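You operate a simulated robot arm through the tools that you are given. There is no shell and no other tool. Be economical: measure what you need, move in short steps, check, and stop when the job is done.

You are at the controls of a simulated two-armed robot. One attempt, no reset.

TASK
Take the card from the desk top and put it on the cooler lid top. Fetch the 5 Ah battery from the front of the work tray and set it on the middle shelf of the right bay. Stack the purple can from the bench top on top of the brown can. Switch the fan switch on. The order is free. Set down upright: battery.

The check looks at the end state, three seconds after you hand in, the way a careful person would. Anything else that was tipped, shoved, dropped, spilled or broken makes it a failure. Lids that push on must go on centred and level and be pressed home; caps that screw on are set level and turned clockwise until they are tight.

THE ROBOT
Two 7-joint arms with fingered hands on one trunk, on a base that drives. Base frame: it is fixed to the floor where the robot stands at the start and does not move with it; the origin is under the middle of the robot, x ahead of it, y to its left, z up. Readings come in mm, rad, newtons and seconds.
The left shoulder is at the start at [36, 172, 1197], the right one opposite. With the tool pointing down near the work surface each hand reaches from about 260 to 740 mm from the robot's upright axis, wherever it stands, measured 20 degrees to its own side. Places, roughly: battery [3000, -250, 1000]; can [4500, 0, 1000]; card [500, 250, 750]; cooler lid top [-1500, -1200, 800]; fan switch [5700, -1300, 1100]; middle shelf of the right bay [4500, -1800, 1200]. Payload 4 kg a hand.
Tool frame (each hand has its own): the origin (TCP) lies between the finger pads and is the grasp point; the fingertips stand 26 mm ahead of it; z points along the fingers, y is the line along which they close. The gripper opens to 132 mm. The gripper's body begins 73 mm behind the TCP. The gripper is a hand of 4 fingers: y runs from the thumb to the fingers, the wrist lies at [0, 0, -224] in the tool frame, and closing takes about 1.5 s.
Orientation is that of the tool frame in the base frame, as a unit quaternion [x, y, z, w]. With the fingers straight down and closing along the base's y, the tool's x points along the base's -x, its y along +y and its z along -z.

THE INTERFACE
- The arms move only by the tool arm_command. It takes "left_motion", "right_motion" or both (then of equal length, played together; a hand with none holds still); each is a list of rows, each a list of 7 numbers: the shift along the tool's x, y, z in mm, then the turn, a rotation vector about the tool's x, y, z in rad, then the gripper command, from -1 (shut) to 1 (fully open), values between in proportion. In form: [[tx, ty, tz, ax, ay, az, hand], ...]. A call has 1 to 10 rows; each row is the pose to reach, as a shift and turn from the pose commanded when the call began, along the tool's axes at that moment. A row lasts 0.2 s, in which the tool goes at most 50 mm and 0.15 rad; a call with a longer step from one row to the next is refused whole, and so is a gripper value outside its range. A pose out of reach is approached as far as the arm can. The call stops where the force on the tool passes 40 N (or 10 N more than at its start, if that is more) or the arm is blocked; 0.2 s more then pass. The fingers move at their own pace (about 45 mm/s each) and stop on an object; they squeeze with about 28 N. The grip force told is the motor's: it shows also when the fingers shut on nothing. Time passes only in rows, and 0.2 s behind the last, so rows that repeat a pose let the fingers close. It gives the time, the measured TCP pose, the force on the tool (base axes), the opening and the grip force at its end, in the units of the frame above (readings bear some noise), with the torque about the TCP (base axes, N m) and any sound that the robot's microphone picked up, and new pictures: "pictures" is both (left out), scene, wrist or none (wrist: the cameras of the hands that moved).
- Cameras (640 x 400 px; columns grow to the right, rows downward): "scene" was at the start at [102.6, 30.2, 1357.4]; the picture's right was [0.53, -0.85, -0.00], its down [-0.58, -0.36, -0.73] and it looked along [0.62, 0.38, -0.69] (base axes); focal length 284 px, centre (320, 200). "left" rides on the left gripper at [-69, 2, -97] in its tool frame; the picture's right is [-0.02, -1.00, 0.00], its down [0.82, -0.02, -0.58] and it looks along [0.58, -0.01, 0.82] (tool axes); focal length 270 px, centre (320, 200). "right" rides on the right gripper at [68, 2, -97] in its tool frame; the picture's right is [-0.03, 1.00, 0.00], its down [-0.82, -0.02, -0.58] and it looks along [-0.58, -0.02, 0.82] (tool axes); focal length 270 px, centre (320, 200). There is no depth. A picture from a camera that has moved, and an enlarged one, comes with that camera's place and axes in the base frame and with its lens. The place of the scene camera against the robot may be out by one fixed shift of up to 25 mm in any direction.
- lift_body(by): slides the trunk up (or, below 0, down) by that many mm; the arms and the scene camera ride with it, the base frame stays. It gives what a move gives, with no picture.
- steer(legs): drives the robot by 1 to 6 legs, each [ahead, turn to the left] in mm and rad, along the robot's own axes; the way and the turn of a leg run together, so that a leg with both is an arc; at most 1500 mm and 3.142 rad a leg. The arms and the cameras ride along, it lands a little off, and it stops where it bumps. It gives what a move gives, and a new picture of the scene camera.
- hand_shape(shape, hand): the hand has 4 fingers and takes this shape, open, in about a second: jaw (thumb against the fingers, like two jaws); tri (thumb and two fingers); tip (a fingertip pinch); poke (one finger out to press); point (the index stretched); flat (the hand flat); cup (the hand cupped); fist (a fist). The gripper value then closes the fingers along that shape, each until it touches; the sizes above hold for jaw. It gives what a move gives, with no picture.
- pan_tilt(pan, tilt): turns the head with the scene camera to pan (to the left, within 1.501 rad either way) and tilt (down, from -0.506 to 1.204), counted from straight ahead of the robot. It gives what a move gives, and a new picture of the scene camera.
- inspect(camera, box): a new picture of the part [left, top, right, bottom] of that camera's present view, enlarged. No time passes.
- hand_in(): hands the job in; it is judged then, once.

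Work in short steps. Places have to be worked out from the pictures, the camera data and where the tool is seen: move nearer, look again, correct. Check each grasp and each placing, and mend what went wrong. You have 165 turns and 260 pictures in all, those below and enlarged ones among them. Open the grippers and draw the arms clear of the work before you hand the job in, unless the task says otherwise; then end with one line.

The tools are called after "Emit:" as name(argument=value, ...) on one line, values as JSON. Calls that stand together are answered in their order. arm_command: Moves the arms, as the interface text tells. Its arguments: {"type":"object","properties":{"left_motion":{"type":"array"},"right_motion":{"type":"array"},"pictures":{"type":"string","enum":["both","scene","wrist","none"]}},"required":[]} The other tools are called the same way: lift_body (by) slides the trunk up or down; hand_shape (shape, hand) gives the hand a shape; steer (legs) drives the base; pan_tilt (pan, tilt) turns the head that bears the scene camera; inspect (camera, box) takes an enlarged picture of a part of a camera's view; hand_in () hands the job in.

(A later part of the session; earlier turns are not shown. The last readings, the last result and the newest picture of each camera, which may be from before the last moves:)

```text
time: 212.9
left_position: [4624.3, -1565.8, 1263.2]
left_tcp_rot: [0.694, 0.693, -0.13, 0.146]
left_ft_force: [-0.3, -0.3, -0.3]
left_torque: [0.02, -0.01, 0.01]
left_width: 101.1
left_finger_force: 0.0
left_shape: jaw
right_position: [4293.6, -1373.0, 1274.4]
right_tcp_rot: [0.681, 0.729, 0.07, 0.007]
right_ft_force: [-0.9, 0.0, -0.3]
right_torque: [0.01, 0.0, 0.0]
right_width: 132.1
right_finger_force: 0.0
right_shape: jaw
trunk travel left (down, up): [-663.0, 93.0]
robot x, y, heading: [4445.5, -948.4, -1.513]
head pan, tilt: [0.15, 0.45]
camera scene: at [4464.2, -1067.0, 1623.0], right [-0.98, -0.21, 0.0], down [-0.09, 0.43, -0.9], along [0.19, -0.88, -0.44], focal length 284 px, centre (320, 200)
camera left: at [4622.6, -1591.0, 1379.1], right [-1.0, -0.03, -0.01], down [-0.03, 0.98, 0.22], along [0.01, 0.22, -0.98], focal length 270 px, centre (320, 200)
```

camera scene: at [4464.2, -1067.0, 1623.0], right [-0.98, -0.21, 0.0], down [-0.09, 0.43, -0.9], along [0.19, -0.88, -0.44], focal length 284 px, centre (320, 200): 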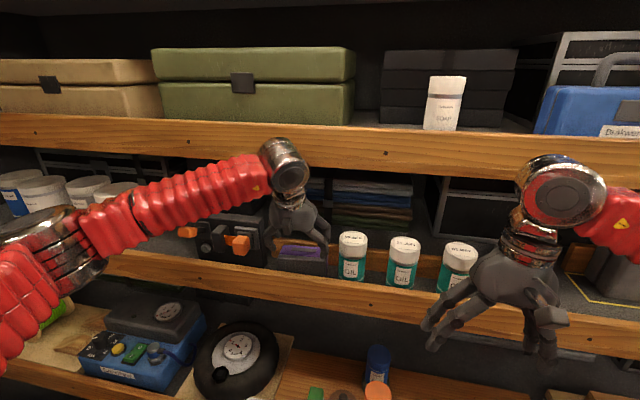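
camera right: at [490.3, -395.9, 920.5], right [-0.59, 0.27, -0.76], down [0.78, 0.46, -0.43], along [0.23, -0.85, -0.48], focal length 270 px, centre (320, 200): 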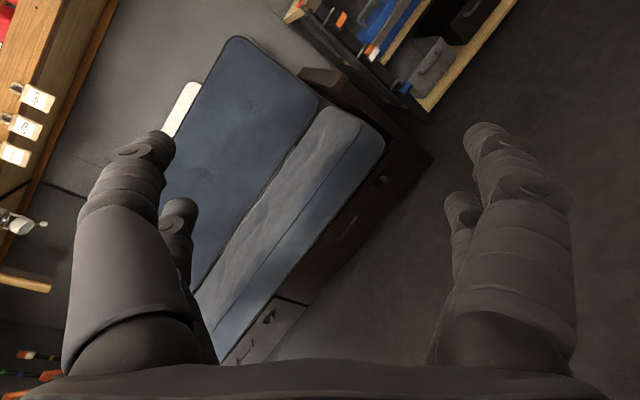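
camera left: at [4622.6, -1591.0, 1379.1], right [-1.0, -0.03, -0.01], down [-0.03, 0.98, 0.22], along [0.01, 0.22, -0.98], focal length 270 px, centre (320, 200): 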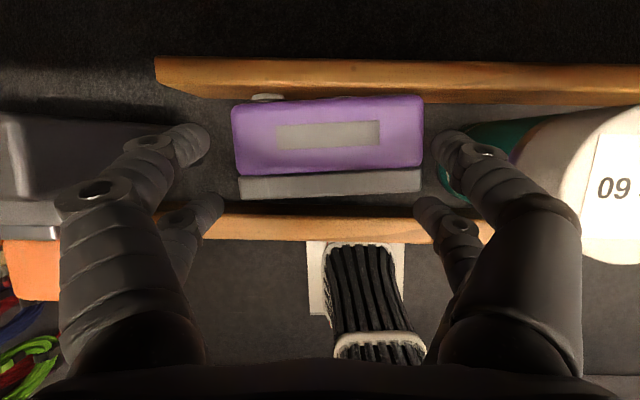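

Fingers straddle both ends. I fine-tune and descend between can and device, watching forces.

Emit:
arm_command(left_motion=[[-5, -3, -2, 0, 0, 0, 1], [-1, -3, 8, 0, 0, 0, 1], [3, -3, 18, 0, 0, 0, 1], [7, -3, 27, 0, 0, 0, 1]])

Emit:
inspect(camera="scene", box=[200, 130, 380, 300])

```text
time: 213.9
left_position: [4622.3, -1569.1, 1236.5]
left_tcp_rot: [0.694, 0.693, -0.13, 0.147]
left_ft_force: [0.0, 0.2, -1.4]
left_torque: [-0.02, 0.01, 0.02]
left_width: 131.8
left_finger_force: 0.1
left_shape: jaw
right_position: [4292.7, -1371.7, 1275.0]
right_tcp_rot: [0.68, 0.729, 0.069, 0.008]
right_ft_force: [-0.5, -0.3, -0.3]
right_torque: [0.04, -0.05, 0.02]
right_width: 132.2
right_finger_force: 0.0
right_shape: jaw
trunk travel left (down, up): [-663.0, 93.0]
robot x, y, heading: [4445.0, -950.4, -1.506]
head pan, tilt: [0.15, 0.45]
camera scene: at [4464.3, -1067.0, 1623.0], right [-0.98, -0.21, 0.0], down [-0.09, 0.43, -0.9], along [0.19, -0.88, -0.44], focal length 284 px, centre (320, 200)
camera left: at [4620.3, -1596.1, 1351.8], right [-1.0, -0.03, -0.01], down [-0.03, 0.98, 0.22], along [0.01, 0.22, -0.98], focal length 270 px, centre (320, 200)
```

scene: 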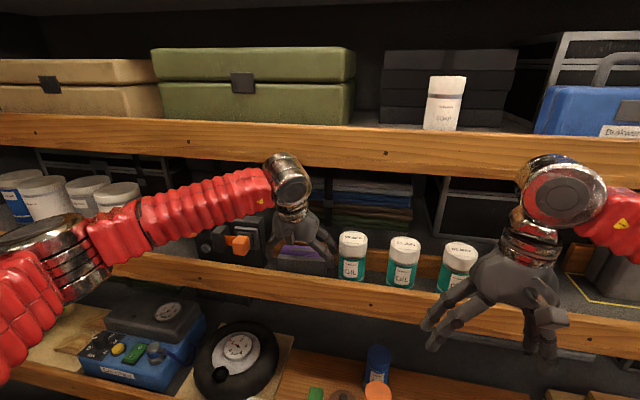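
left: 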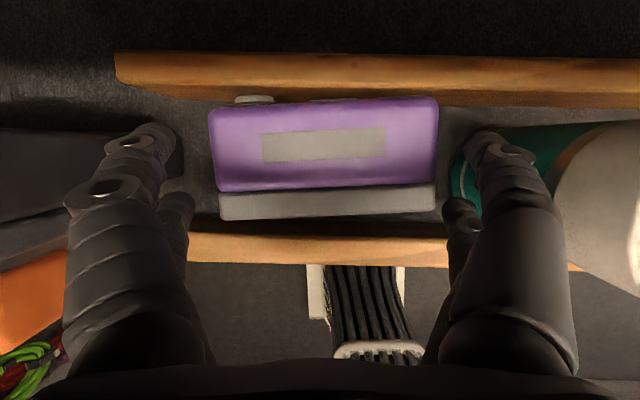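

```text
2.35 times, centred on (290, 215) of scene
camera zoom: at [4464.3, -1067.0, 1623.0], right [-0.98, -0.21, 0.0], down [-0.09, 0.43, -0.9], along [0.19, -0.88, -0.44], focal length 668 px, centre (391, 165)
```

zoom: 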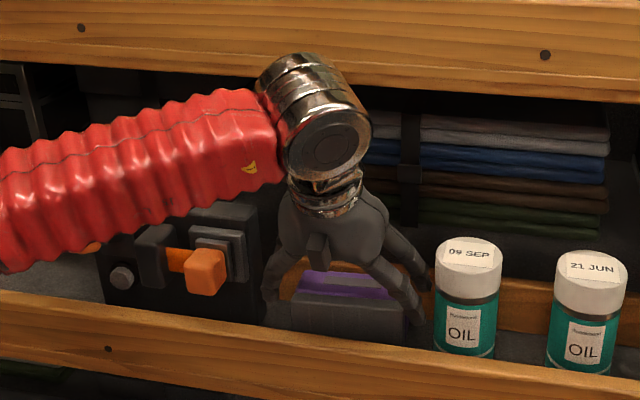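

Centred with margin on both sides. I descend the last 28 mm and close gently on the ends.

Emit:
arm_command(left_motion=[[2, 0, 9, 0, 0, 0, 1], [5, 0, 18, 0, 0, 0, 1], [7, 0, 25, 0, 0, 0, 1], [7, 0, 25, 0, 0, 0, 0.7], [7, 0, 25, 0, 0, 0, 0.4], [7, 0, 25, 0, 0, 0, 0], [7, 0, 25, 0, 0, 0, 0]], pictures="wrist")

```text
time: 215.5
left_position: [4623.8, -1573.4, 1211.0]
left_tcp_rot: [0.694, 0.692, -0.131, 0.146]
left_ft_force: [-0.5, 1.5, 0.2]
left_torque: [0.03, 0.06, 0.08]
left_width: 110.1
left_finger_force: 27.6
left_shape: jaw
right_position: [4293.4, -1371.9, 1273.9]
right_tcp_rot: [0.681, 0.729, 0.069, 0.009]
right_ft_force: [0.0, -0.1, -0.6]
right_torque: [0.0, 0.0, 0.01]
right_width: 131.9
right_finger_force: 0.1
right_shape: jaw
trunk travel left (down, up): [-663.0, 93.0]
robot x, y, heading: [4441.5, -947.2, -1.506]
head pan, tilt: [0.15, 0.45]
camera left: at [4620.0, -1599.2, 1326.5], right [-1.0, -0.03, -0.01], down [-0.03, 0.98, 0.22], along [0.01, 0.22, -0.98], focal length 270 px, centre (320, 200)
```

left: 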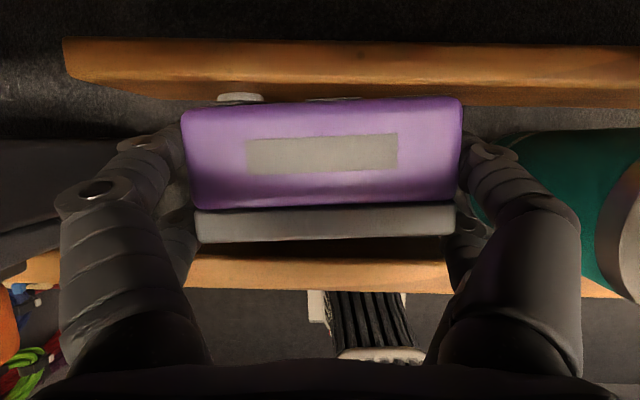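

Gripped by the ends (28 N). I lift and draw it out above the rail.

Emit:
arm_command(left_motion=[[2, 0, -22, 0, 0, 0, -0.5], [17, 0, -50, 0, 0, 0, -0.5], [44, 0, -77, 0, 0, 0, -0.5], [82, 0, -95, 0, 0, 0, -0.5]])

```text
time: 216.5
left_position: [4621.7, -1462.7, 1267.9]
left_tcp_rot: [0.695, 0.692, -0.13, 0.146]
left_ft_force: [-0.2, 0.2, -4.5]
left_torque: [0.1, 0.01, 0.03]
left_width: 110.6
left_finger_force: 27.7
left_shape: jaw
right_position: [4293.9, -1373.1, 1273.5]
right_tcp_rot: [0.681, 0.729, 0.07, 0.007]
right_ft_force: [1.2, -0.2, -0.3]
right_torque: [0.0, -0.03, -0.01]
right_width: 132.1
right_finger_force: 0.1
right_shape: jaw
trunk travel left (down, up): [-663.0, 93.0]
robot x, y, heading: [4443.1, -950.3, -1.509]
head pan, tilt: [0.15, 0.45]
camera scene: at [4464.4, -1068.5, 1622.9], right [-0.98, -0.21, 0.0], down [-0.09, 0.43, -0.9], along [0.19, -0.88, -0.44], focal length 284 px, centre (320, 200)
camera left: at [4619.5, -1488.3, 1383.0], right [-1.0, -0.03, -0.01], down [-0.03, 0.97, 0.22], along [0.01, 0.22, -0.98], focal length 270 px, centre (320, 200)
```

scene: 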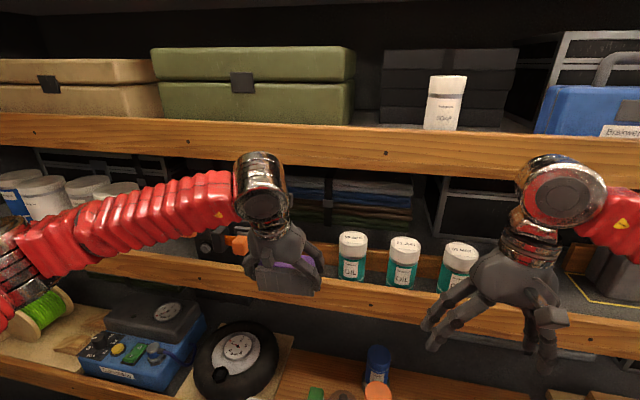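
left: 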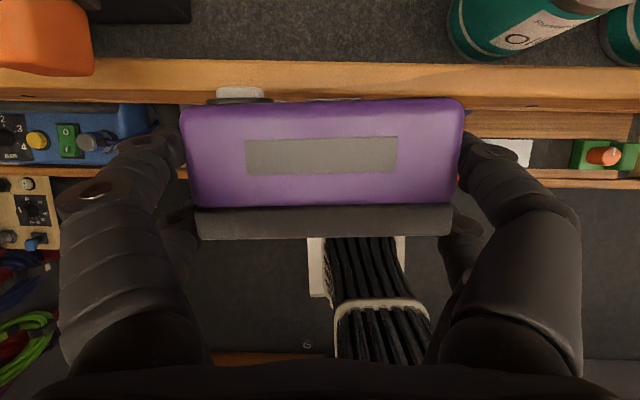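

Now I roll the hand toward horizontal (about 1 rad), which turns the battery toward upright.

Emit:
arm_command(left_motion=[[0, 0, -15, 0, -0.145, 0, -0.5], [0, 0, -30, 0, -0.29, 0, -0.5], [0, 0, -40, 0, -0.435, 0, -0.5], [0, 0, -40, 0, -0.58, 0, -0.5], [0, 0, -40, 0, -0.725, 0, -0.5], [0, 0, -40, 0, -0.87, 0, -0.5], [0, 0, -40, 0, -1.01, 0, -0.5]])

Emit:
inspect(camera="scene", box=[180, 130, 380, 300])

```text
time: 218.1
left_position: [4612.4, -1446.1, 1303.1]
left_tcp_rot: [0.6, 0.587, -0.379, 0.389]
left_ft_force: [0.3, 0.0, -4.9]
left_torque: [0.12, 0.0, -0.01]
left_width: 110.4
left_finger_force: 27.6
left_shape: jaw
left hand out of reach, approached as far as the arm can: row 6, 7
right_position: [4294.1, -1372.0, 1274.5]
right_tcp_rot: [0.681, 0.729, 0.07, 0.008]
right_ft_force: [0.9, 0.4, 0.8]
right_torque: [-0.04, -0.01, -0.01]
right_width: 132.1
right_finger_force: 0.1
right_shape: jaw
trunk travel left (down, up): [-663.0, 93.0]
robot x, y, heading: [4441.8, -952.1, -1.507]
head pan, tilt: [0.15, 0.45]
camera scene: at [4465.2, -1067.2, 1623.0], right [-0.98, -0.21, 0.0], down [-0.09, 0.43, -0.9], along [0.19, -0.88, -0.44], focal length 284 px, centre (320, 200)
camera left: at [4612.1, -1385.4, 1405.8], right [-1.0, 0.0, 0.0], down [0.0, 0.86, -0.51], along [0.0, -0.51, -0.86], focal length 270 px, centre (320, 200)
```

scene: 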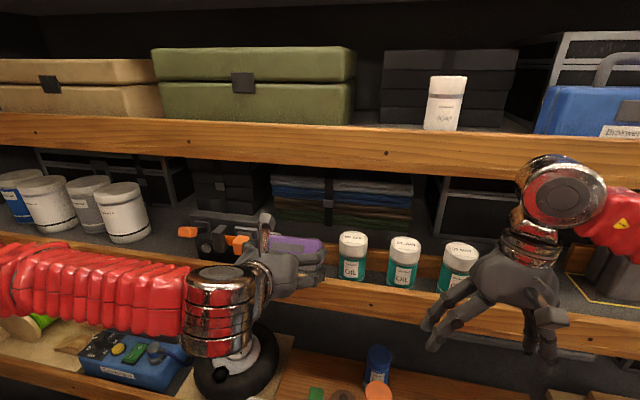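
left: 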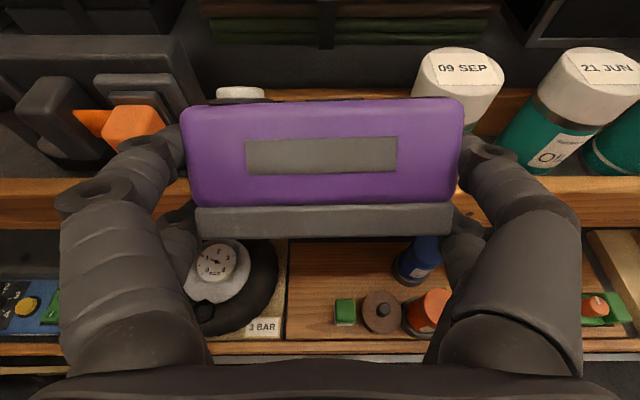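

```text
2.35 times, centred on (280, 215) of scene
camera zoom: at [4465.2, -1067.2, 1623.0], right [-0.98, -0.21, 0.0], down [-0.09, 0.43, -0.9], along [0.19, -0.88, -0.44], focal length 668 px, centre (414, 165)
```

zoom: 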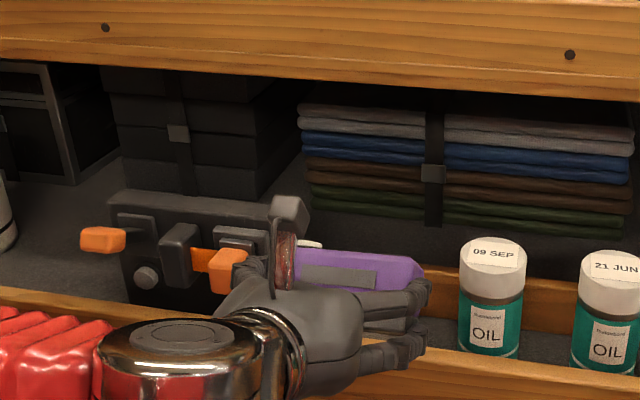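

The wrist reached its limit at 1.15 rad of tilt. I lower the trunk 150 mm, then raise the hand, which should allow more roll.

Emit:
lift_body(by=-150)

Emit:
arm_command(left_motion=[[-12, 0, -27, 0, 0, 0, -0.5], [-25, 0, -54, 0, 0, 0, -0.5], [-50, 0, -60, 0, -0.1, 0, -0.5], [-80, 0, -65, 0, -0.2, 0, -0.5], [-110, 0, -70, 0, -0.3, 0, -0.5], [-125, 0, -72, 0, -0.4, 0, -0.5], [-125, 0, -72, 0, -0.5, 0, -0.5]])

```text
time: 219.9
left_position: [4613.3, -1443.6, 1155.2]
left_tcp_rot: [0.6, 0.587, -0.38, 0.389]
left_ft_force: [1.2, -0.4, -4.4]
left_torque: [0.07, -0.03, -0.02]
left_width: 110.5
left_finger_force: 28.4
left_shape: jaw
right_position: [4293.6, -1371.7, 1124.4]
right_tcp_rot: [0.681, 0.729, 0.069, 0.009]
right_ft_force: [0.0, 0.0, -0.4]
right_torque: [-0.01, 0.03, 0.0]
right_width: 132.1
right_finger_force: 0.0
right_shape: jaw
trunk travel left (down, up): [-513.0, 243.0]
robot x, y, heading: [4447.4, -951.0, -1.504]
head pan, tilt: [0.15, 0.45]
```

```text
time: 221.5
left_position: [4589.9, -1437.8, 1306.3]
left_tcp_rot: [0.487, 0.473, -0.516, 0.522]
left_ft_force: [0.1, 0.1, 0.4]
left_torque: [0.33, -0.02, -0.03]
left_width: 110.4
left_finger_force: 27.7
left_shape: jaw
left hand out of reach, approached as far as the arm can: row 2, 3, 4, 5, 6, 7
right_position: [4293.6, -1370.6, 1125.8]
right_tcp_rot: [0.681, 0.729, 0.071, 0.009]
right_ft_force: [0.4, 0.0, 1.5]
right_torque: [0.0, -0.01, -0.02]
right_width: 132.2
right_finger_force: 0.1
right_shape: jaw
trunk travel left (down, up): [-513.0, 243.0]
robot x, y, heading: [4446.0, -946.7, -1.508]
head pan, tilt: [0.15, 0.45]
camera scene: at [4464.3, -1073.5, 1473.1], right [-0.98, -0.21, 0.0], down [-0.09, 0.43, -0.9], along [0.19, -0.88, -0.44], focal length 284 px, centre (320, 200)
camera left: at [4590.7, -1336.3, 1365.8], right [-1.0, 0.01, 0.01], down [0.0, 0.51, -0.86], along [-0.01, -0.86, -0.51], focal length 270 px, centre (320, 200)
```

scene: 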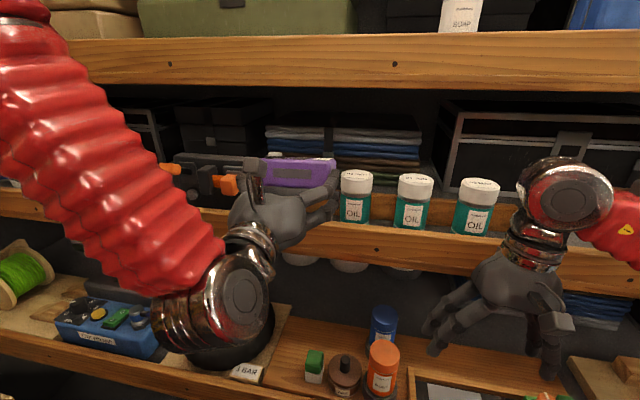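
left: 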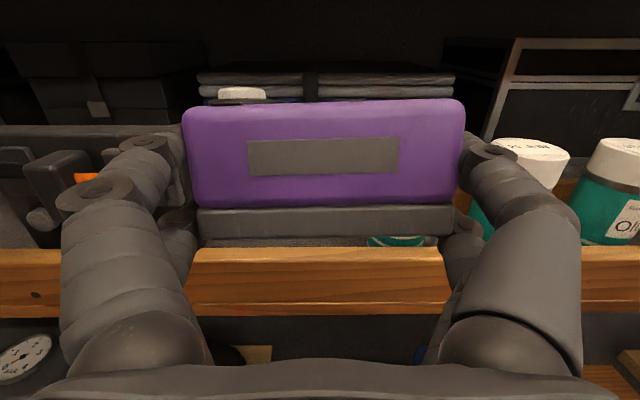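

Now the hand is fully horizontal and the battery is only ~18° short of upright. I move it over the rail top, to press its lower edge there and level it in the grip.

Emit:
arm_command(left_motion=[[0, 10, 12, 0, 0, 0, -0.5], [15, 20, 26, 0, 0, 0, -0.5], [35, 28, 42, 0, 0, 0, -0.5], [55, 32, 56, 0, 0, 0, -0.5], [70, 32, 65, 0, 0, 0, -0.5]])

Emit:
inspect(camera="scene", box=[200, 120, 400, 280])

```text
time: 222.7
left_position: [4566.4, -1482.5, 1279.7]
left_tcp_rot: [0.487, 0.474, -0.515, 0.522]
left_ft_force: [0.3, -0.7, -4.9]
left_torque: [0.13, -0.04, 0.0]
left_width: 110.3
left_finger_force: 27.9
left_shape: jaw
left hand out of reach, approached as far as the arm can: row 1, 2, 3, 4, 5
right_position: [4293.6, -1370.4, 1124.3]
right_tcp_rot: [0.681, 0.729, 0.07, 0.008]
right_ft_force: [0.2, 0.8, -0.2]
right_torque: [0.04, 0.04, 0.0]
right_width: 132.1
right_finger_force: 0.0
right_shape: jaw
trunk travel left (down, up): [-513.0, 243.0]
robot x, y, heading: [4440.6, -944.4, -1.504]
head pan, tilt: [0.15, 0.45]
camera scene: at [4465.0, -1074.3, 1472.7], right [-0.98, -0.21, 0.0], down [-0.09, 0.43, -0.9], along [0.19, -0.88, -0.44], focal length 284 px, centre (320, 200)
camera left: at [4565.4, -1381.4, 1340.6], right [-1.0, 0.01, 0.0], down [0.0, 0.51, -0.86], along [-0.01, -0.86, -0.51], focal length 270 px, centre (320, 200)
```

scene: 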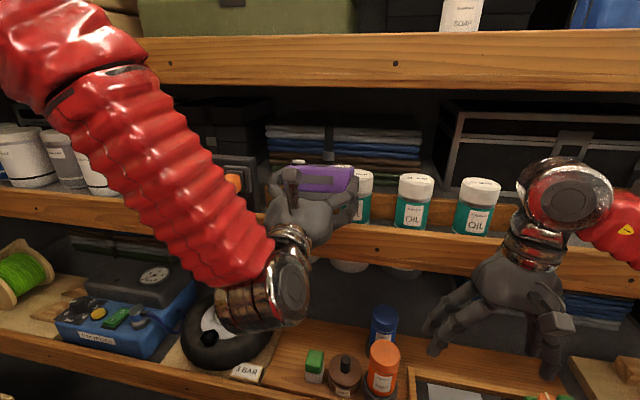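
left: 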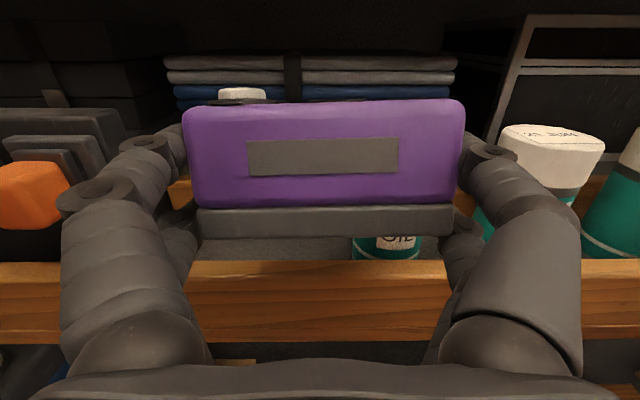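

```text
2.50 times, centred on (300, 200) of scene
camera zoom: at [4465.0, -1074.3, 1472.7], right [-0.98, -0.21, 0.0], down [-0.09, 0.43, -0.9], along [0.19, -0.88, -0.44], focal length 710 px, centre (370, 200)
```

zoom: 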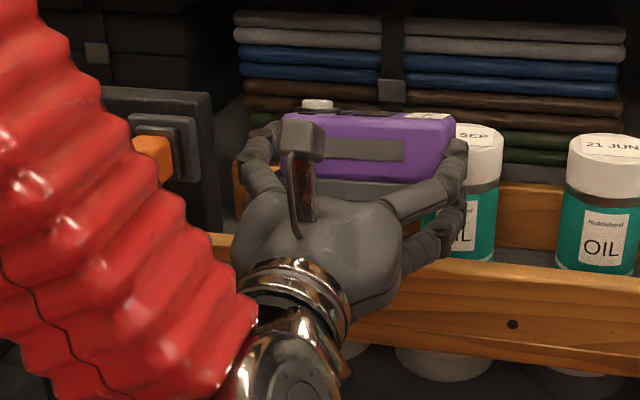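

The arm is at its limit and drifted sideways. I back the hand off a bit, turn the robot slightly left and drive nearer.

Emit:
arm_command(left_motion=[[-5, 0, -25, 0, 0, 0, -0.5], [-10, 0, -50, 0, 0, 0, -0.5]], pictures="none")

Emit:
steer(legs=[[0, 0.2], [60, 0]])

```text
time: 223.3
left_position: [4569.0, -1430.8, 1283.8]
left_tcp_rot: [0.488, 0.471, -0.518, 0.521]
left_ft_force: [-0.1, -0.2, -4.1]
left_torque: [0.14, 0.02, -0.01]
left_width: 110.2
left_finger_force: 28.2
left_shape: jaw
right_position: [4294.5, -1372.0, 1125.8]
right_tcp_rot: [0.681, 0.729, 0.07, 0.008]
right_ft_force: [-0.2, -0.7, 0.7]
right_torque: [0.0, -0.03, 0.01]
right_width: 131.7
right_finger_force: 0.1
right_shape: jaw
trunk travel left (down, up): [-513.0, 243.0]
robot x, y, heading: [4444.6, -950.8, -1.509]
head pan, tilt: [0.15, 0.45]
```

```text
time: 225.1
left_position: [4677.8, -1457.6, 1282.9]
left_tcp_rot: [0.439, 0.519, -0.463, 0.569]
left_ft_force: [0.5, -0.5, -5.3]
left_torque: [0.11, 0.03, 0.0]
left_width: 110.3
left_finger_force: 28.8
left_shape: jaw
right_position: [4396.1, -1450.6, 1122.4]
right_tcp_rot: [0.606, 0.792, 0.072, -0.001]
right_ft_force: [1.2, -0.5, -0.4]
right_torque: [0.04, 0.07, -0.02]
right_width: 132.2
right_finger_force: 0.0
right_shape: jaw
trunk travel left (down, up): [-513.0, 243.0]
robot x, y, heading: [4454.8, -1011.4, -1.311]
head pan, tilt: [0.15, 0.45]
camera scene: at [4497.5, -1129.9, 1472.3], right [-0.92, -0.39, 0.0], down [-0.17, 0.4, -0.9], along [0.35, -0.83, -0.44], focal length 284 px, centre (320, 200)
```

scene: 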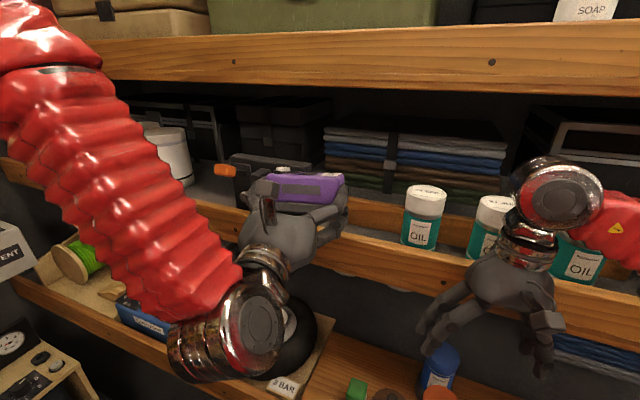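

Better. I correct the yaw and bring the battery over the rail at x 4622.

Emit:
arm_command(left_motion=[[0, -20, 5, 0.1, 0, 0, -0.5], [5, -45, 15, 0.2, 0, 0, -0.5], [20, -65, 28, 0.2, 0, 0, -0.5], [38, -65, 39, 0.2, 0, 0, -0.5]], right_motion=[[40, 0, 0, 0, 0, 0, 1], [80, 0, 0, 0, 0, 0, 1], [80, 0, 0, 0, 0, 0, 1], [80, 0, 0, 0, 0, 0, 1]])

```text
time: 226.1
left_position: [4587.0, -1497.1, 1260.6]
left_tcp_rot: [0.492, 0.472, -0.509, 0.525]
left_ft_force: [0.1, 0.6, -4.7]
left_torque: [0.14, -0.02, -0.01]
left_width: 110.1
left_finger_force: 28.0
left_shape: jaw
left hand out of reach, approached as far as the arm can: row 1, 2, 3, 4
right_position: [4373.9, -1373.9, 1131.5]
right_tcp_rot: [0.606, 0.793, 0.071, 0.001]
right_ft_force: [-0.2, 1.1, 1.0]
right_torque: [-0.01, 0.01, -0.05]
right_width: 132.1
right_finger_force: 0.1
right_shape: jaw
trunk travel left (down, up): [-513.0, 243.0]
robot x, y, heading: [4453.2, -1007.9, -1.316]
head pan, tilt: [0.15, 0.45]
camera scene: at [4494.3, -1126.4, 1472.6], right [-0.92, -0.39, 0.0], down [-0.17, 0.4, -0.9], along [0.35, -0.83, -0.44], focal length 284 px, centre (320, 200)
camera right: at [4348.2, -1316.9, 1232.0], right [0.97, 0.23, 0.11], down [0.15, -0.85, 0.5], along [0.21, -0.47, -0.86], focal length 270 px, centre (320, 200)
camera left: at [4586.6, -1395.5, 1321.8], right [-1.0, 0.01, -0.01], down [0.01, 0.52, -0.85], along [0.0, -0.85, -0.52], focal length 270 px, centre (320, 200)
```

scene: 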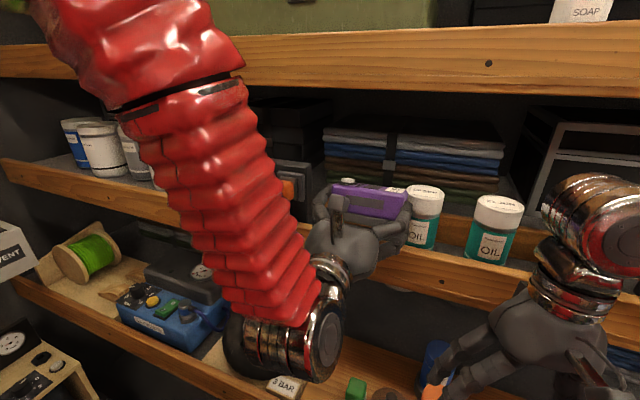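
right: 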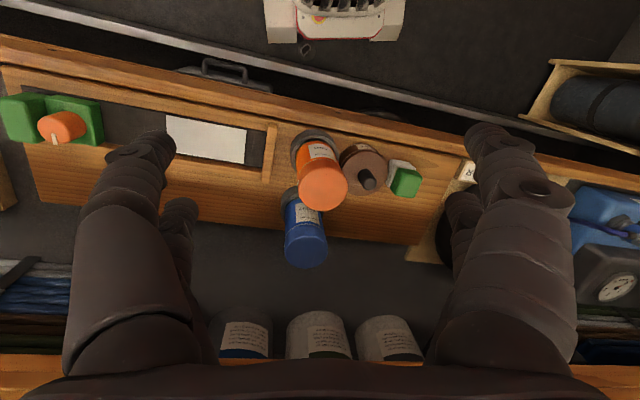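
left: 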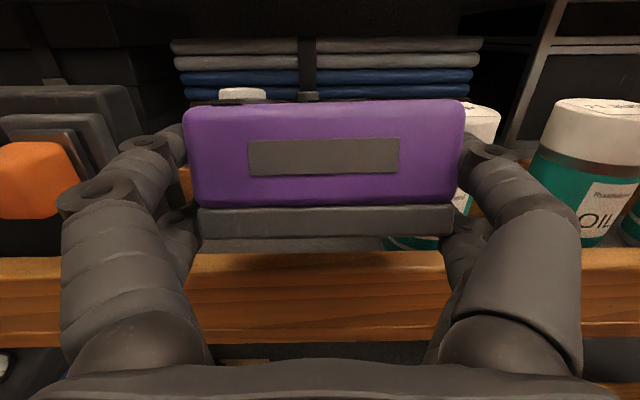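

The position drifts because of a wrist limit; I allow the hand 0.2 rad yaw again and lower over the rail.

Emit:
arm_command(left_motion=[[5, 18, 2, -0.1, 0, 0, -0.5], [12, 38, 6, -0.2, 0, 0, -0.5], [20, 38, 8, -0.2, 0, 0, -0.5], [26, 38, 8, -0.2, 0, 0, -0.5]], pictures="wrist")

```text
time: 227.1
left_position: [4627.0, -1506.5, 1236.9]
left_tcp_rot: [0.44, 0.518, -0.463, 0.569]
left_ft_force: [0.4, -0.1, -4.5]
left_torque: [0.12, 0.0, -0.01]
left_width: 110.2
left_finger_force: 28.0
left_shape: jaw
right_position: [4374.2, -1373.4, 1130.8]
right_tcp_rot: [0.606, 0.793, 0.071, 0.001]
right_ft_force: [0.0, -0.2, -0.5]
right_torque: [0.01, 0.01, 0.0]
right_width: 132.1
right_finger_force: 0.0
right_shape: jaw
trunk travel left (down, up): [-513.0, 243.0]
robot x, y, heading: [4454.2, -1009.6, -1.317]
head pan, tilt: [0.15, 0.45]
camera left: at [4607.5, -1406.1, 1297.2], right [-0.98, -0.18, 0.0], down [-0.1, 0.5, -0.86], along [0.16, -0.84, -0.51], focal length 270 px, centre (320, 200)
```

left: 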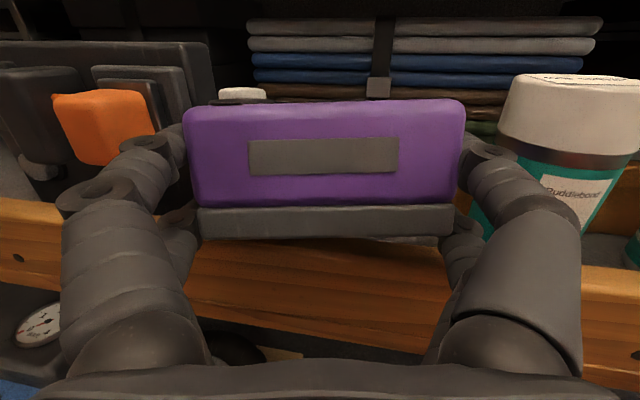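

Reached exactly now. I press the battery's lower edge onto the rail top to level it in the grip.

Emit:
arm_command(left_motion=[[6, 0, -6, 0, 0, 0, -0.5], [12, 0, -6, 0, 0, 0, -0.5], [16, 0, -6, 0, 0, 0, -0.5], [20, 0, -6, 0, 0, 0, -0.5], [23, 0, -6, 0, 0, 0, -0.5]], pictures="wrist")

```text
time: 228.2
left_position: [4626.1, -1499.8, 1220.5]
left_tcp_rot: [0.435, 0.514, -0.466, 0.574]
left_ft_force: [-3.2, 2.1, 33.2]
left_torque: [-1.23, -1.92, 0.0]
left_width: 110.0
left_finger_force: 27.7
left_shape: jaw
right_position: [4371.6, -1369.8, 1131.9]
right_tcp_rot: [0.606, 0.793, 0.07, 0.003]
right_ft_force: [0.6, 0.0, -1.2]
right_torque: [-0.02, 0.0, 0.01]
right_width: 131.8
right_finger_force: 0.0
right_shape: jaw
trunk travel left (down, up): [-513.0, 243.0]
robot x, y, heading: [4455.1, -1004.4, -1.315]
head pan, tilt: [0.15, 0.45]
camera left: at [4606.2, -1398.1, 1279.5], right [-0.98, -0.18, 0.0], down [-0.1, 0.49, -0.87], along [0.16, -0.85, -0.5], focal length 270 px, centre (320, 200)
```

left: 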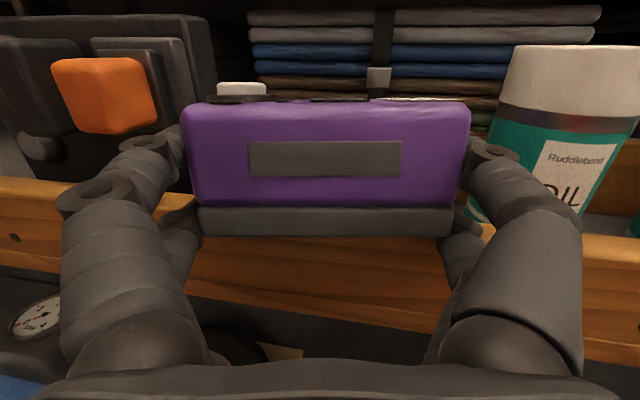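

The edge pressed and the battery turned some more in the grip. To place it square I need the robot ~70 mm further along +x, so I lift, back off and reposition.

Emit:
arm_command(left_motion=[[-20, 0, -10, 0, 0, 0, -0.5], [-45, 0, -40, 0, 0, 0, -0.5], [-50, 0, -80, 0, 0, 0, -0.5]], pictures="none")

Emit:
steer(legs=[[-70, 0], [0, 0.6], [105, 0], [0, -0.76]])

```text
time: 229.1
left_position: [4607.0, -1426.5, 1257.3]
left_tcp_rot: [0.441, 0.519, -0.462, 0.568]
left_ft_force: [0.5, -0.2, -4.7]
left_torque: [0.13, 0.03, 0.05]
left_width: 109.8
left_finger_force: 28.0
left_shape: jaw
left hand out of reach, approached as far as the arm can: row 3
right_position: [4373.4, -1373.6, 1130.8]
right_tcp_rot: [0.606, 0.792, 0.071, 0.001]
right_ft_force: [-0.9, 0.0, -0.9]
right_torque: [-0.01, 0.01, 0.0]
right_width: 132.1
right_finger_force: 0.0
right_shape: jaw
trunk travel left (down, up): [-513.0, 243.0]
robot x, y, heading: [4453.7, -1008.9, -1.318]
head pan, tilt: [0.15, 0.45]
```

```text
time: 231.1
left_position: [4696.4, -1307.1, 1256.3]
left_tcp_rot: [0.36, 0.575, -0.378, 0.63]
left_ft_force: [-0.1, 1.0, -5.1]
left_torque: [0.11, 0.02, -0.01]
left_width: 110.1
left_finger_force: 28.0
left_shape: jaw
right_position: [4458.3, -1314.4, 1132.4]
right_tcp_rot: [0.491, 0.868, 0.071, -0.01]
right_ft_force: [0.4, 1.3, -0.8]
right_torque: [-0.03, 0.02, -0.01]
right_width: 131.9
right_finger_force: 0.0
right_shape: jaw
trunk travel left (down, up): [-513.0, 243.0]
robot x, y, heading: [4423.9, -945.3, -1.035]
head pan, tilt: [0.15, 0.45]
stopped in leg 2: the robot was blocked; the commanded pose is now the measured one
camera scene: at [4493.3, -1049.8, 1472.6], right [-0.77, -0.63, 0.0], down [-0.28, 0.34, -0.9], along [0.57, -0.7, -0.44], focal length 284 px, centre (320, 200)
```

scene: 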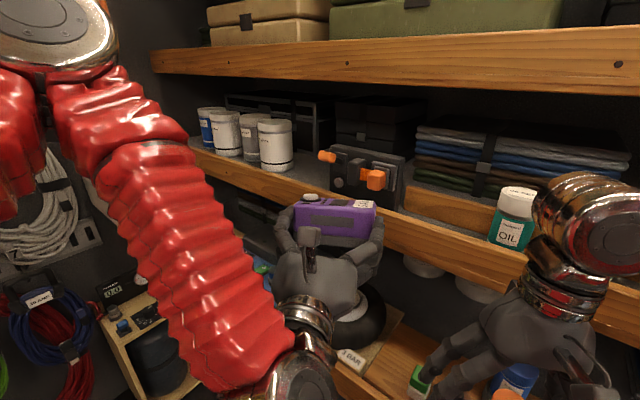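

Partly done; I now drive ahead 95 mm and turn right to about -1.5.

Emit:
steer(legs=[[0, 0.25], [110, 0], [0, -0.7]])

```text
time: 232.7
left_position: [4773.8, -1238.2, 1255.5]
left_tcp_rot: [0.284, 0.617, -0.295, 0.672]
left_ft_force: [-0.7, -0.3, -4.5]
left_torque: [0.08, 0.07, -0.02]
left_width: 110.2
left_finger_force: 27.9
left_shape: jaw
right_position: [4544.6, -1297.0, 1134.6]
right_tcp_rot: [0.382, 0.921, 0.068, -0.015]
right_ft_force: [0.4, -1.0, 0.2]
right_torque: [-0.07, 0.03, 0.0]
right_width: 132.0
right_finger_force: 0.0
right_shape: jaw
trunk travel left (down, up): [-513.0, 243.0]
robot x, y, heading: [4412.3, -959.3, -0.793]
head pan, tilt: [0.15, 0.45]
stopped in leg 1: the robot was blocked; the commanded pose is now the measured one
camera scene: at [4501.3, -1040.4, 1472.7], right [-0.6, -0.8, 0.0], down [-0.35, 0.26, -0.9], along [0.72, -0.54, -0.44], focal length 284 px, centre (320, 200)
```

scene: 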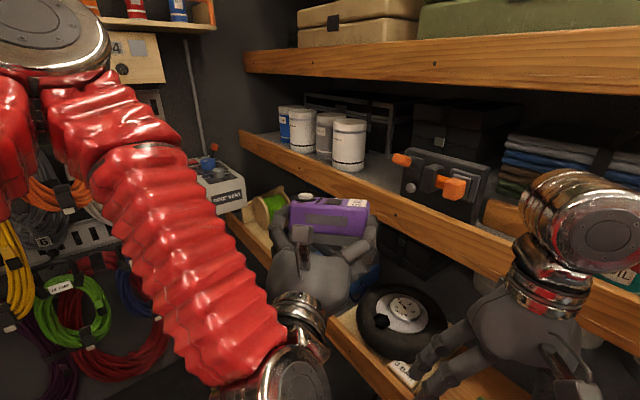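

Now ahead and turn right, as separate legs.

Emit:
steer(legs=[[110, 0]])

Emit:
steer(legs=[[0, -0.6]])

```text
time: 233.8
left_position: [4829.5, -1296.9, 1252.6]
left_tcp_rot: [0.289, 0.617, -0.295, 0.67]
left_ft_force: [0.1, -0.5, -4.4]
left_torque: [0.07, 0.1, 0.03]
left_width: 110.2
left_finger_force: 27.7
left_shape: jaw
right_position: [4599.0, -1355.7, 1135.7]
right_tcp_rot: [0.387, 0.92, 0.069, -0.012]
right_ft_force: [-0.9, 0.5, 0.7]
right_torque: [0.02, -0.01, 0.0]
right_width: 132.2
right_finger_force: 0.0
right_shape: jaw
trunk travel left (down, up): [-513.0, 243.0]
robot x, y, heading: [4471.4, -1007.6, -0.799]
head pan, tilt: [0.15, 0.45]
stopped in leg 1: the robot was blocked; the commanded pose is now the measured one
camera scene: at [4557.8, -1097.4, 1472.2], right [-0.61, -0.8, 0.0], down [-0.35, 0.27, -0.9], along [0.72, -0.55, -0.44], focal length 284 px, centre (320, 200)
```

scene: 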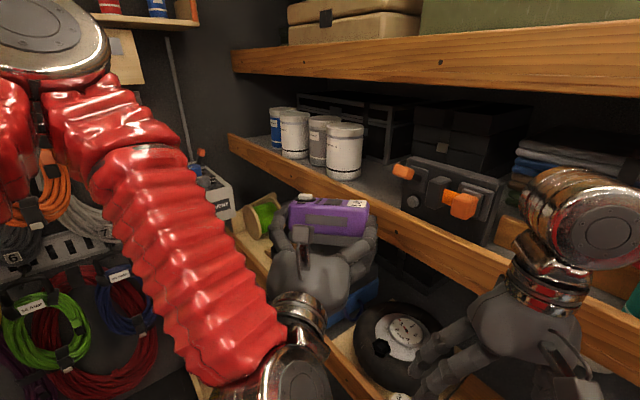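

```text
time: 236.1
left_position: [4603.5, -1452.5, 1254.9]
left_tcp_rot: [0.457, 0.503, -0.482, 0.552]
left_ft_force: [0.4, 0.0, -4.7]
left_torque: [0.1, 0.01, 0.02]
left_width: 109.8
left_finger_force: 28.0
left_shape: jaw
right_position: [4381.4, -1370.2, 1135.0]
right_tcp_rot: [0.641, 0.764, 0.069, 0.009]
right_ft_force: [-0.3, 0.1, 0.6]
right_torque: [0.03, -0.03, 0.0]
right_width: 132.3
right_finger_force: 0.1
right_shape: jaw
trunk travel left (down, up): [-513.0, 243.0]
robot x, y, heading: [4504.2, -1011.7, -1.399]
head pan, tilt: [0.15, 0.45]
camera scene: at [4537.0, -1131.8, 1472.6], right [-0.95, -0.31, 0.0], down [-0.14, 0.41, -0.9], along [0.28, -0.85, -0.44], focal length 284 px, centre (320, 200)
```

scene: 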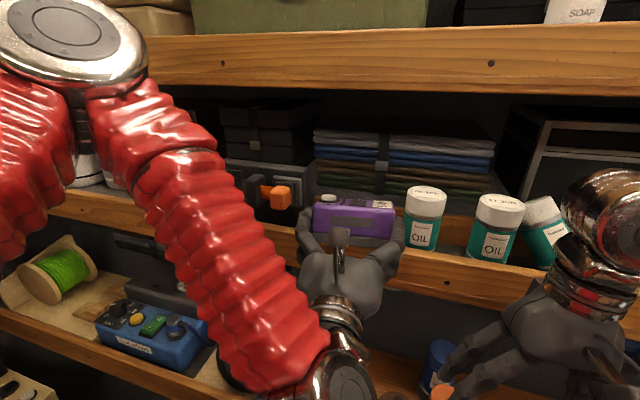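

The third oil can looks tilted near the right wrist. I enlarge to check.

Emit:
inspect(camera="scene", box=[440, 140, 640, 320])

Emit:
inspect(camera="right", box=[0, 0, 640, 400])

```text
2.22 times, centred on (540, 230) of scene
camera zoom: at [4537.0, -1131.8, 1472.6], right [-0.95, -0.31, 0.0], down [-0.14, 0.41, -0.9], along [0.28, -0.85, -0.44], focal length 631 px, centre (-169, 133)
```

zoom: 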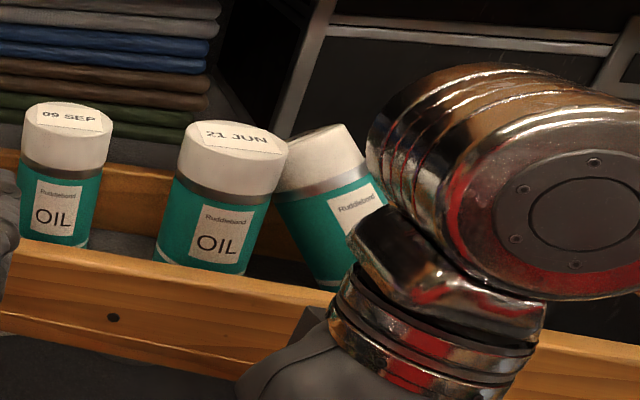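

```text
1.00 times, centred on (320, 200) of right (not enlarged: the box is as wide or as high as the picture)
camera zoom: at [4361.6, -1311.8, 1236.6], right [0.98, 0.14, 0.11], down [0.07, -0.86, 0.51], along [0.17, -0.49, -0.85], focal length 270 px, centre (320, 200)
```

zoom: 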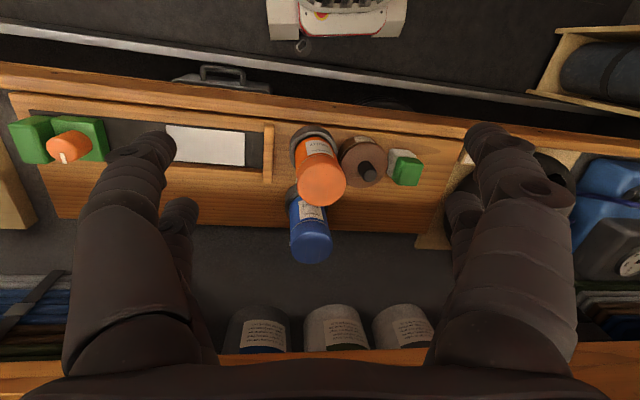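

The can leans because the right wrist is pushing it; it should ease back upright as the wrist withdraws. I move the right hand slowly away (-x, then toward the aisle).

Emit:
arm_command(right_motion=[[1, -6, 0, 0, 0, 0, 1], [2, -12, 0, 0, 0, 0, 1], [3, -18, 0, 0, 0, 0, 1], [5, -24, 0, 0, 0, 0, 1], [7, -30, 0, 0, 0, 0, 1], [10, -36, 0, 0, 0, 0, 1], [14, -42, 0, 0, 0, 0, 1], [20, -48, 0, 0, 0, 0, 1]], pictures="scene")

Emit:
inspect(camera="scene", box=[400, 140, 640, 320])

```text
time: 237.9
left_position: [4604.2, -1452.6, 1255.6]
left_tcp_rot: [0.457, 0.503, -0.483, 0.552]
left_ft_force: [0.0, 0.3, -4.6]
left_torque: [0.12, 0.02, -0.04]
left_width: 109.7
left_finger_force: 28.1
left_shape: jaw
right_position: [4332.4, -1358.4, 1131.6]
right_tcp_rot: [0.642, 0.763, 0.069, 0.008]
right_ft_force: [-0.1, -0.3, -0.4]
right_torque: [-0.04, 0.03, 0.01]
right_width: 132.0
right_finger_force: 0.0
right_shape: jaw
trunk travel left (down, up): [-513.0, 243.0]
robot x, y, heading: [4506.5, -1009.4, -1.402]
head pan, tilt: [0.15, 0.45]
camera scene: at [4536.6, -1130.6, 1472.7], right [-0.95, -0.31, 0.0], down [-0.14, 0.41, -0.9], along [0.28, -0.85, -0.44], focal length 284 px, centre (320, 200)
```

scene: 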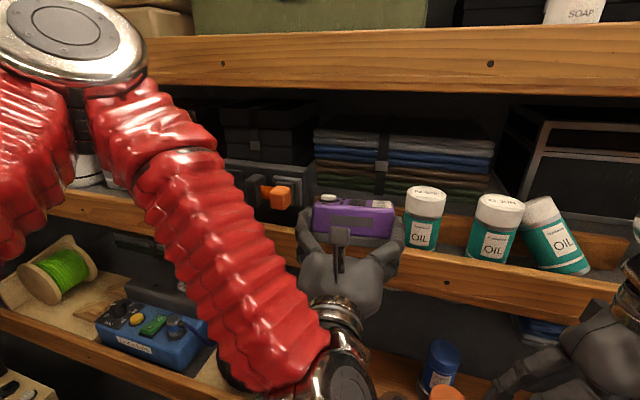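

```text
2.22 times, centred on (520, 230) of scene
camera zoom: at [4536.6, -1130.6, 1472.7], right [-0.95, -0.31, 0.0], down [-0.14, 0.41, -0.9], along [0.28, -0.85, -0.44], focal length 631 px, centre (-124, 133)
```

zoom: 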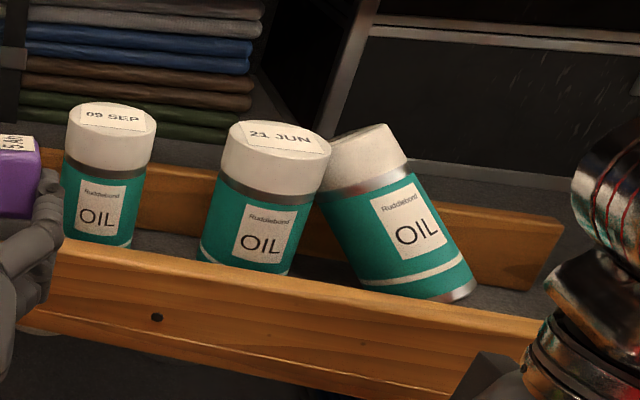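

Can 3 leans on can 2; its foot is still near its original spot, so pushing its top back (-x) will right it. I bring the right hand, closed and tilted back, up in front of the gap between the two caps.

Emit:
arm_command(right_motion=[[0, 0, -30, 0.03, -0.1, 0.03, -1], [-5, 5, -65, 0.06, -0.2, 0.06, -1], [-15, 15, -100, 0.09, -0.3, 0.09, -1], [-35, 25, -135, 0.115, -0.39, 0.12, -1], [-60, 33, -160, 0.142, -0.485, 0.148, -1], [-73, 35, -166, 0.142, -0.485, 0.148, -1]])

```text
time: 239.3
left_position: [4604.2, -1454.8, 1254.3]
left_tcp_rot: [0.457, 0.503, -0.482, 0.553]
left_ft_force: [-1.0, -0.2, -4.8]
left_torque: [0.06, 0.03, 0.02]
left_width: 109.7
left_finger_force: 28.0
left_shape: jaw
right_position: [4362.0, -1443.6, 1295.2]
right_tcp_rot: [0.693, 0.693, -0.139, 0.14]
right_ft_force: [-0.4, -0.8, -1.0]
right_torque: [0.07, 0.0, -0.02]
right_width: 7.9
right_finger_force: 0.1
right_shape: jaw
trunk travel left (down, up): [-513.0, 243.0]
robot x, y, heading: [4502.8, -1011.3, -1.4]
head pan, tilt: [0.15, 0.45]
camera scene: at [4536.8, -1133.8, 1472.3], right [-0.95, -0.31, 0.0], down [-0.14, 0.42, -0.9], along [0.28, -0.85, -0.44], focal length 284 px, centre (320, 200)
camera right: at [4363.4, -1342.6, 1357.3], right [1.0, -0.02, 0.01], down [-0.02, -0.53, 0.85], along [-0.01, -0.85, -0.53], focal length 270 px, centre (320, 200)
```

scene: 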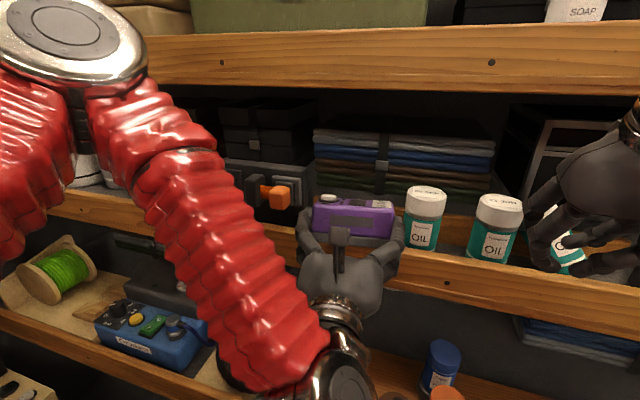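
right: 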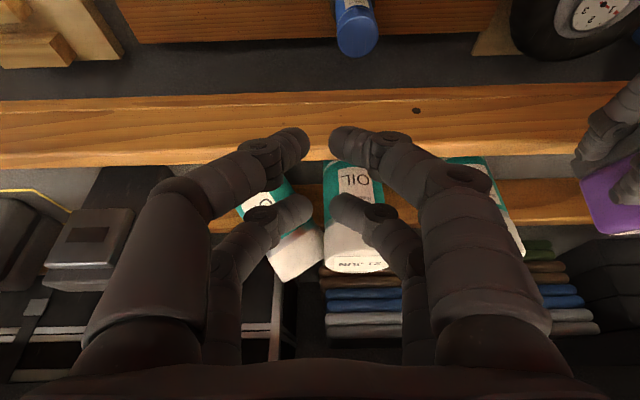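

The stub is in line with the contact of the two caps (x ≈ 4363). I advance it into the front notch between them.

Emit:
arm_command(right_motion=[[-25, 0, 17, 0, 0, 0, -1], [-50, 0, 33, 0, 0, 0, -1], [-66, 0, 44, 0, 0, 0, -1]], pictures="wrist")

```text
time: 240.1
left_position: [4603.8, -1453.2, 1256.2]
left_tcp_rot: [0.458, 0.503, -0.483, 0.552]
left_ft_force: [-0.2, -0.2, -3.9]
left_torque: [0.1, 0.03, 0.02]
left_width: 109.4
left_finger_force: 27.4
left_shape: jaw
right_position: [4362.1, -1518.8, 1280.7]
right_tcp_rot: [0.693, 0.693, -0.14, 0.141]
right_ft_force: [-0.2, 0.1, -0.7]
right_torque: [0.04, 0.01, -0.02]
right_width: 0.0
right_finger_force: 28.0
right_shape: jaw
trunk travel left (down, up): [-513.0, 243.0]
robot x, y, heading: [4507.2, -1008.9, -1.407]
head pan, tilt: [0.15, 0.45]
camera right: at [4363.7, -1417.9, 1342.5], right [1.0, -0.02, 0.01], down [-0.02, -0.53, 0.85], along [-0.01, -0.85, -0.53], focal length 270 px, centre (320, 200)
```

right: 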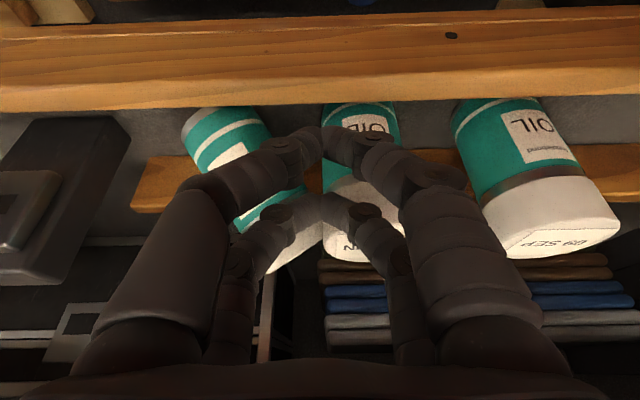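

I advance a little further into the notch, then push toward -x.

Emit:
arm_command(right_motion=[[-8, 0, 2, 0, 0, 0, -1], [-16, 0, 4, 0, 0, 0, -1], [-16, -8, 4, 0, 0, 0, -1], [-16, -16, 4, 0, 0, 0, -1], [-16, -24, 4, 0, 0, 0, -1]], pictures="wrist")

```text
time: 241.3
left_position: [4603.8, -1451.8, 1254.4]
left_tcp_rot: [0.458, 0.502, -0.483, 0.552]
left_ft_force: [-0.3, -0.9, -3.6]
left_torque: [0.11, -0.01, 0.04]
left_width: 109.9
left_finger_force: 28.1
left_shape: jaw
right_position: [4337.8, -1533.3, 1281.1]
right_tcp_rot: [0.693, 0.693, -0.141, 0.141]
right_ft_force: [-1.2, -0.3, 0.1]
right_torque: [0.01, -0.03, -0.01]
right_width: 0.1
right_finger_force: 28.1
right_shape: jaw
trunk travel left (down, up): [-513.0, 243.0]
robot x, y, heading: [4506.4, -1011.9, -1.402]
head pan, tilt: [0.15, 0.45]
camera right: at [4339.1, -1432.2, 1344.3], right [1.0, -0.02, 0.01], down [-0.02, -0.53, 0.85], along [-0.01, -0.85, -0.53], focal length 270 px, centre (320, 200)
```

right: 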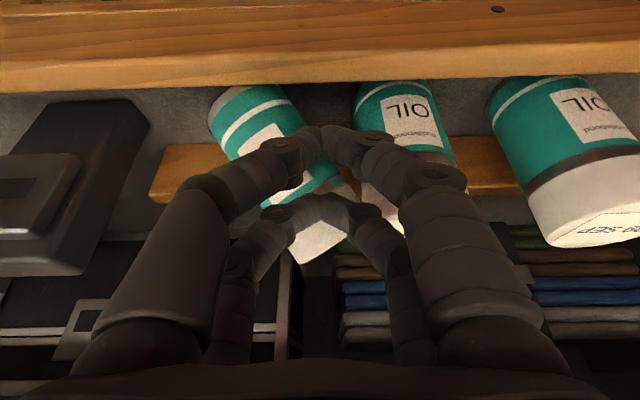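

I missed in front of the cap. I go back, lower slightly, and enter deeper while moving diagonally onto can 3's cap.

Emit:
arm_command(right_motion=[[0, 14, 0, 0, 0, 0, -1], [0, 28, 0, 0, 0, 0, -1], [-4, 26, 9, 0, 0, 0, -1], [-11, 20, 14, 0, 0, 0, -1], [-17, 12, 17, 0, 0, 0, -1], [-17, 4, 17, 0, 0, 0, -1], [-17, -6, 17, 0, 0, 0, -1], [-17, -16, 17, 0, 0, 0, -1]], pictures="wrist")

```text
time: 243.0
left_position: [4604.2, -1448.8, 1256.5]
left_tcp_rot: [0.457, 0.503, -0.483, 0.553]
left_ft_force: [-1.0, -0.3, -4.9]
left_torque: [0.12, 0.02, -0.01]
left_width: 109.5
left_finger_force: 28.2
left_shape: jaw
right_position: [4332.7, -1548.0, 1281.2]
right_tcp_rot: [0.688, 0.697, -0.139, 0.146]
right_ft_force: [5.0, 24.6, 11.7]
right_torque: [0.05, -0.23, 0.35]
right_width: 0.1
right_finger_force: 28.7
right_shape: jaw
trunk travel left (down, up): [-513.0, 243.0]
robot x, y, heading: [4507.9, -1005.1, -1.403]
head pan, tilt: [0.15, 0.45]
stopped in row 8 (right hand): the force on the tool passed its limit at 41 N (the readings are from after the stop); the commanded pose is now the measured one
camera right: at [4333.0, -1446.6, 1342.4], right [1.0, -0.01, 0.02], down [-0.02, -0.52, 0.85], along [0.0, -0.85, -0.52], focal length 270 px, centre (320, 200)
```

right: 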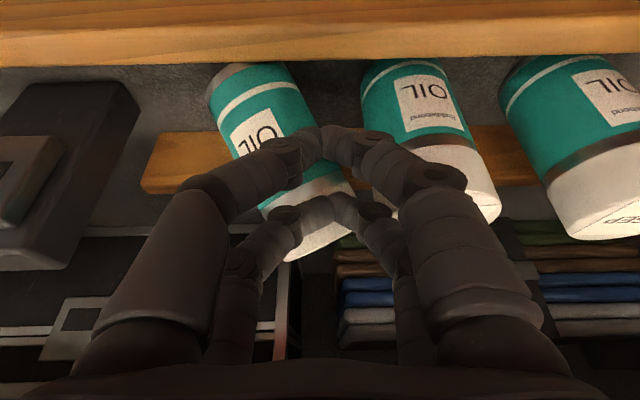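

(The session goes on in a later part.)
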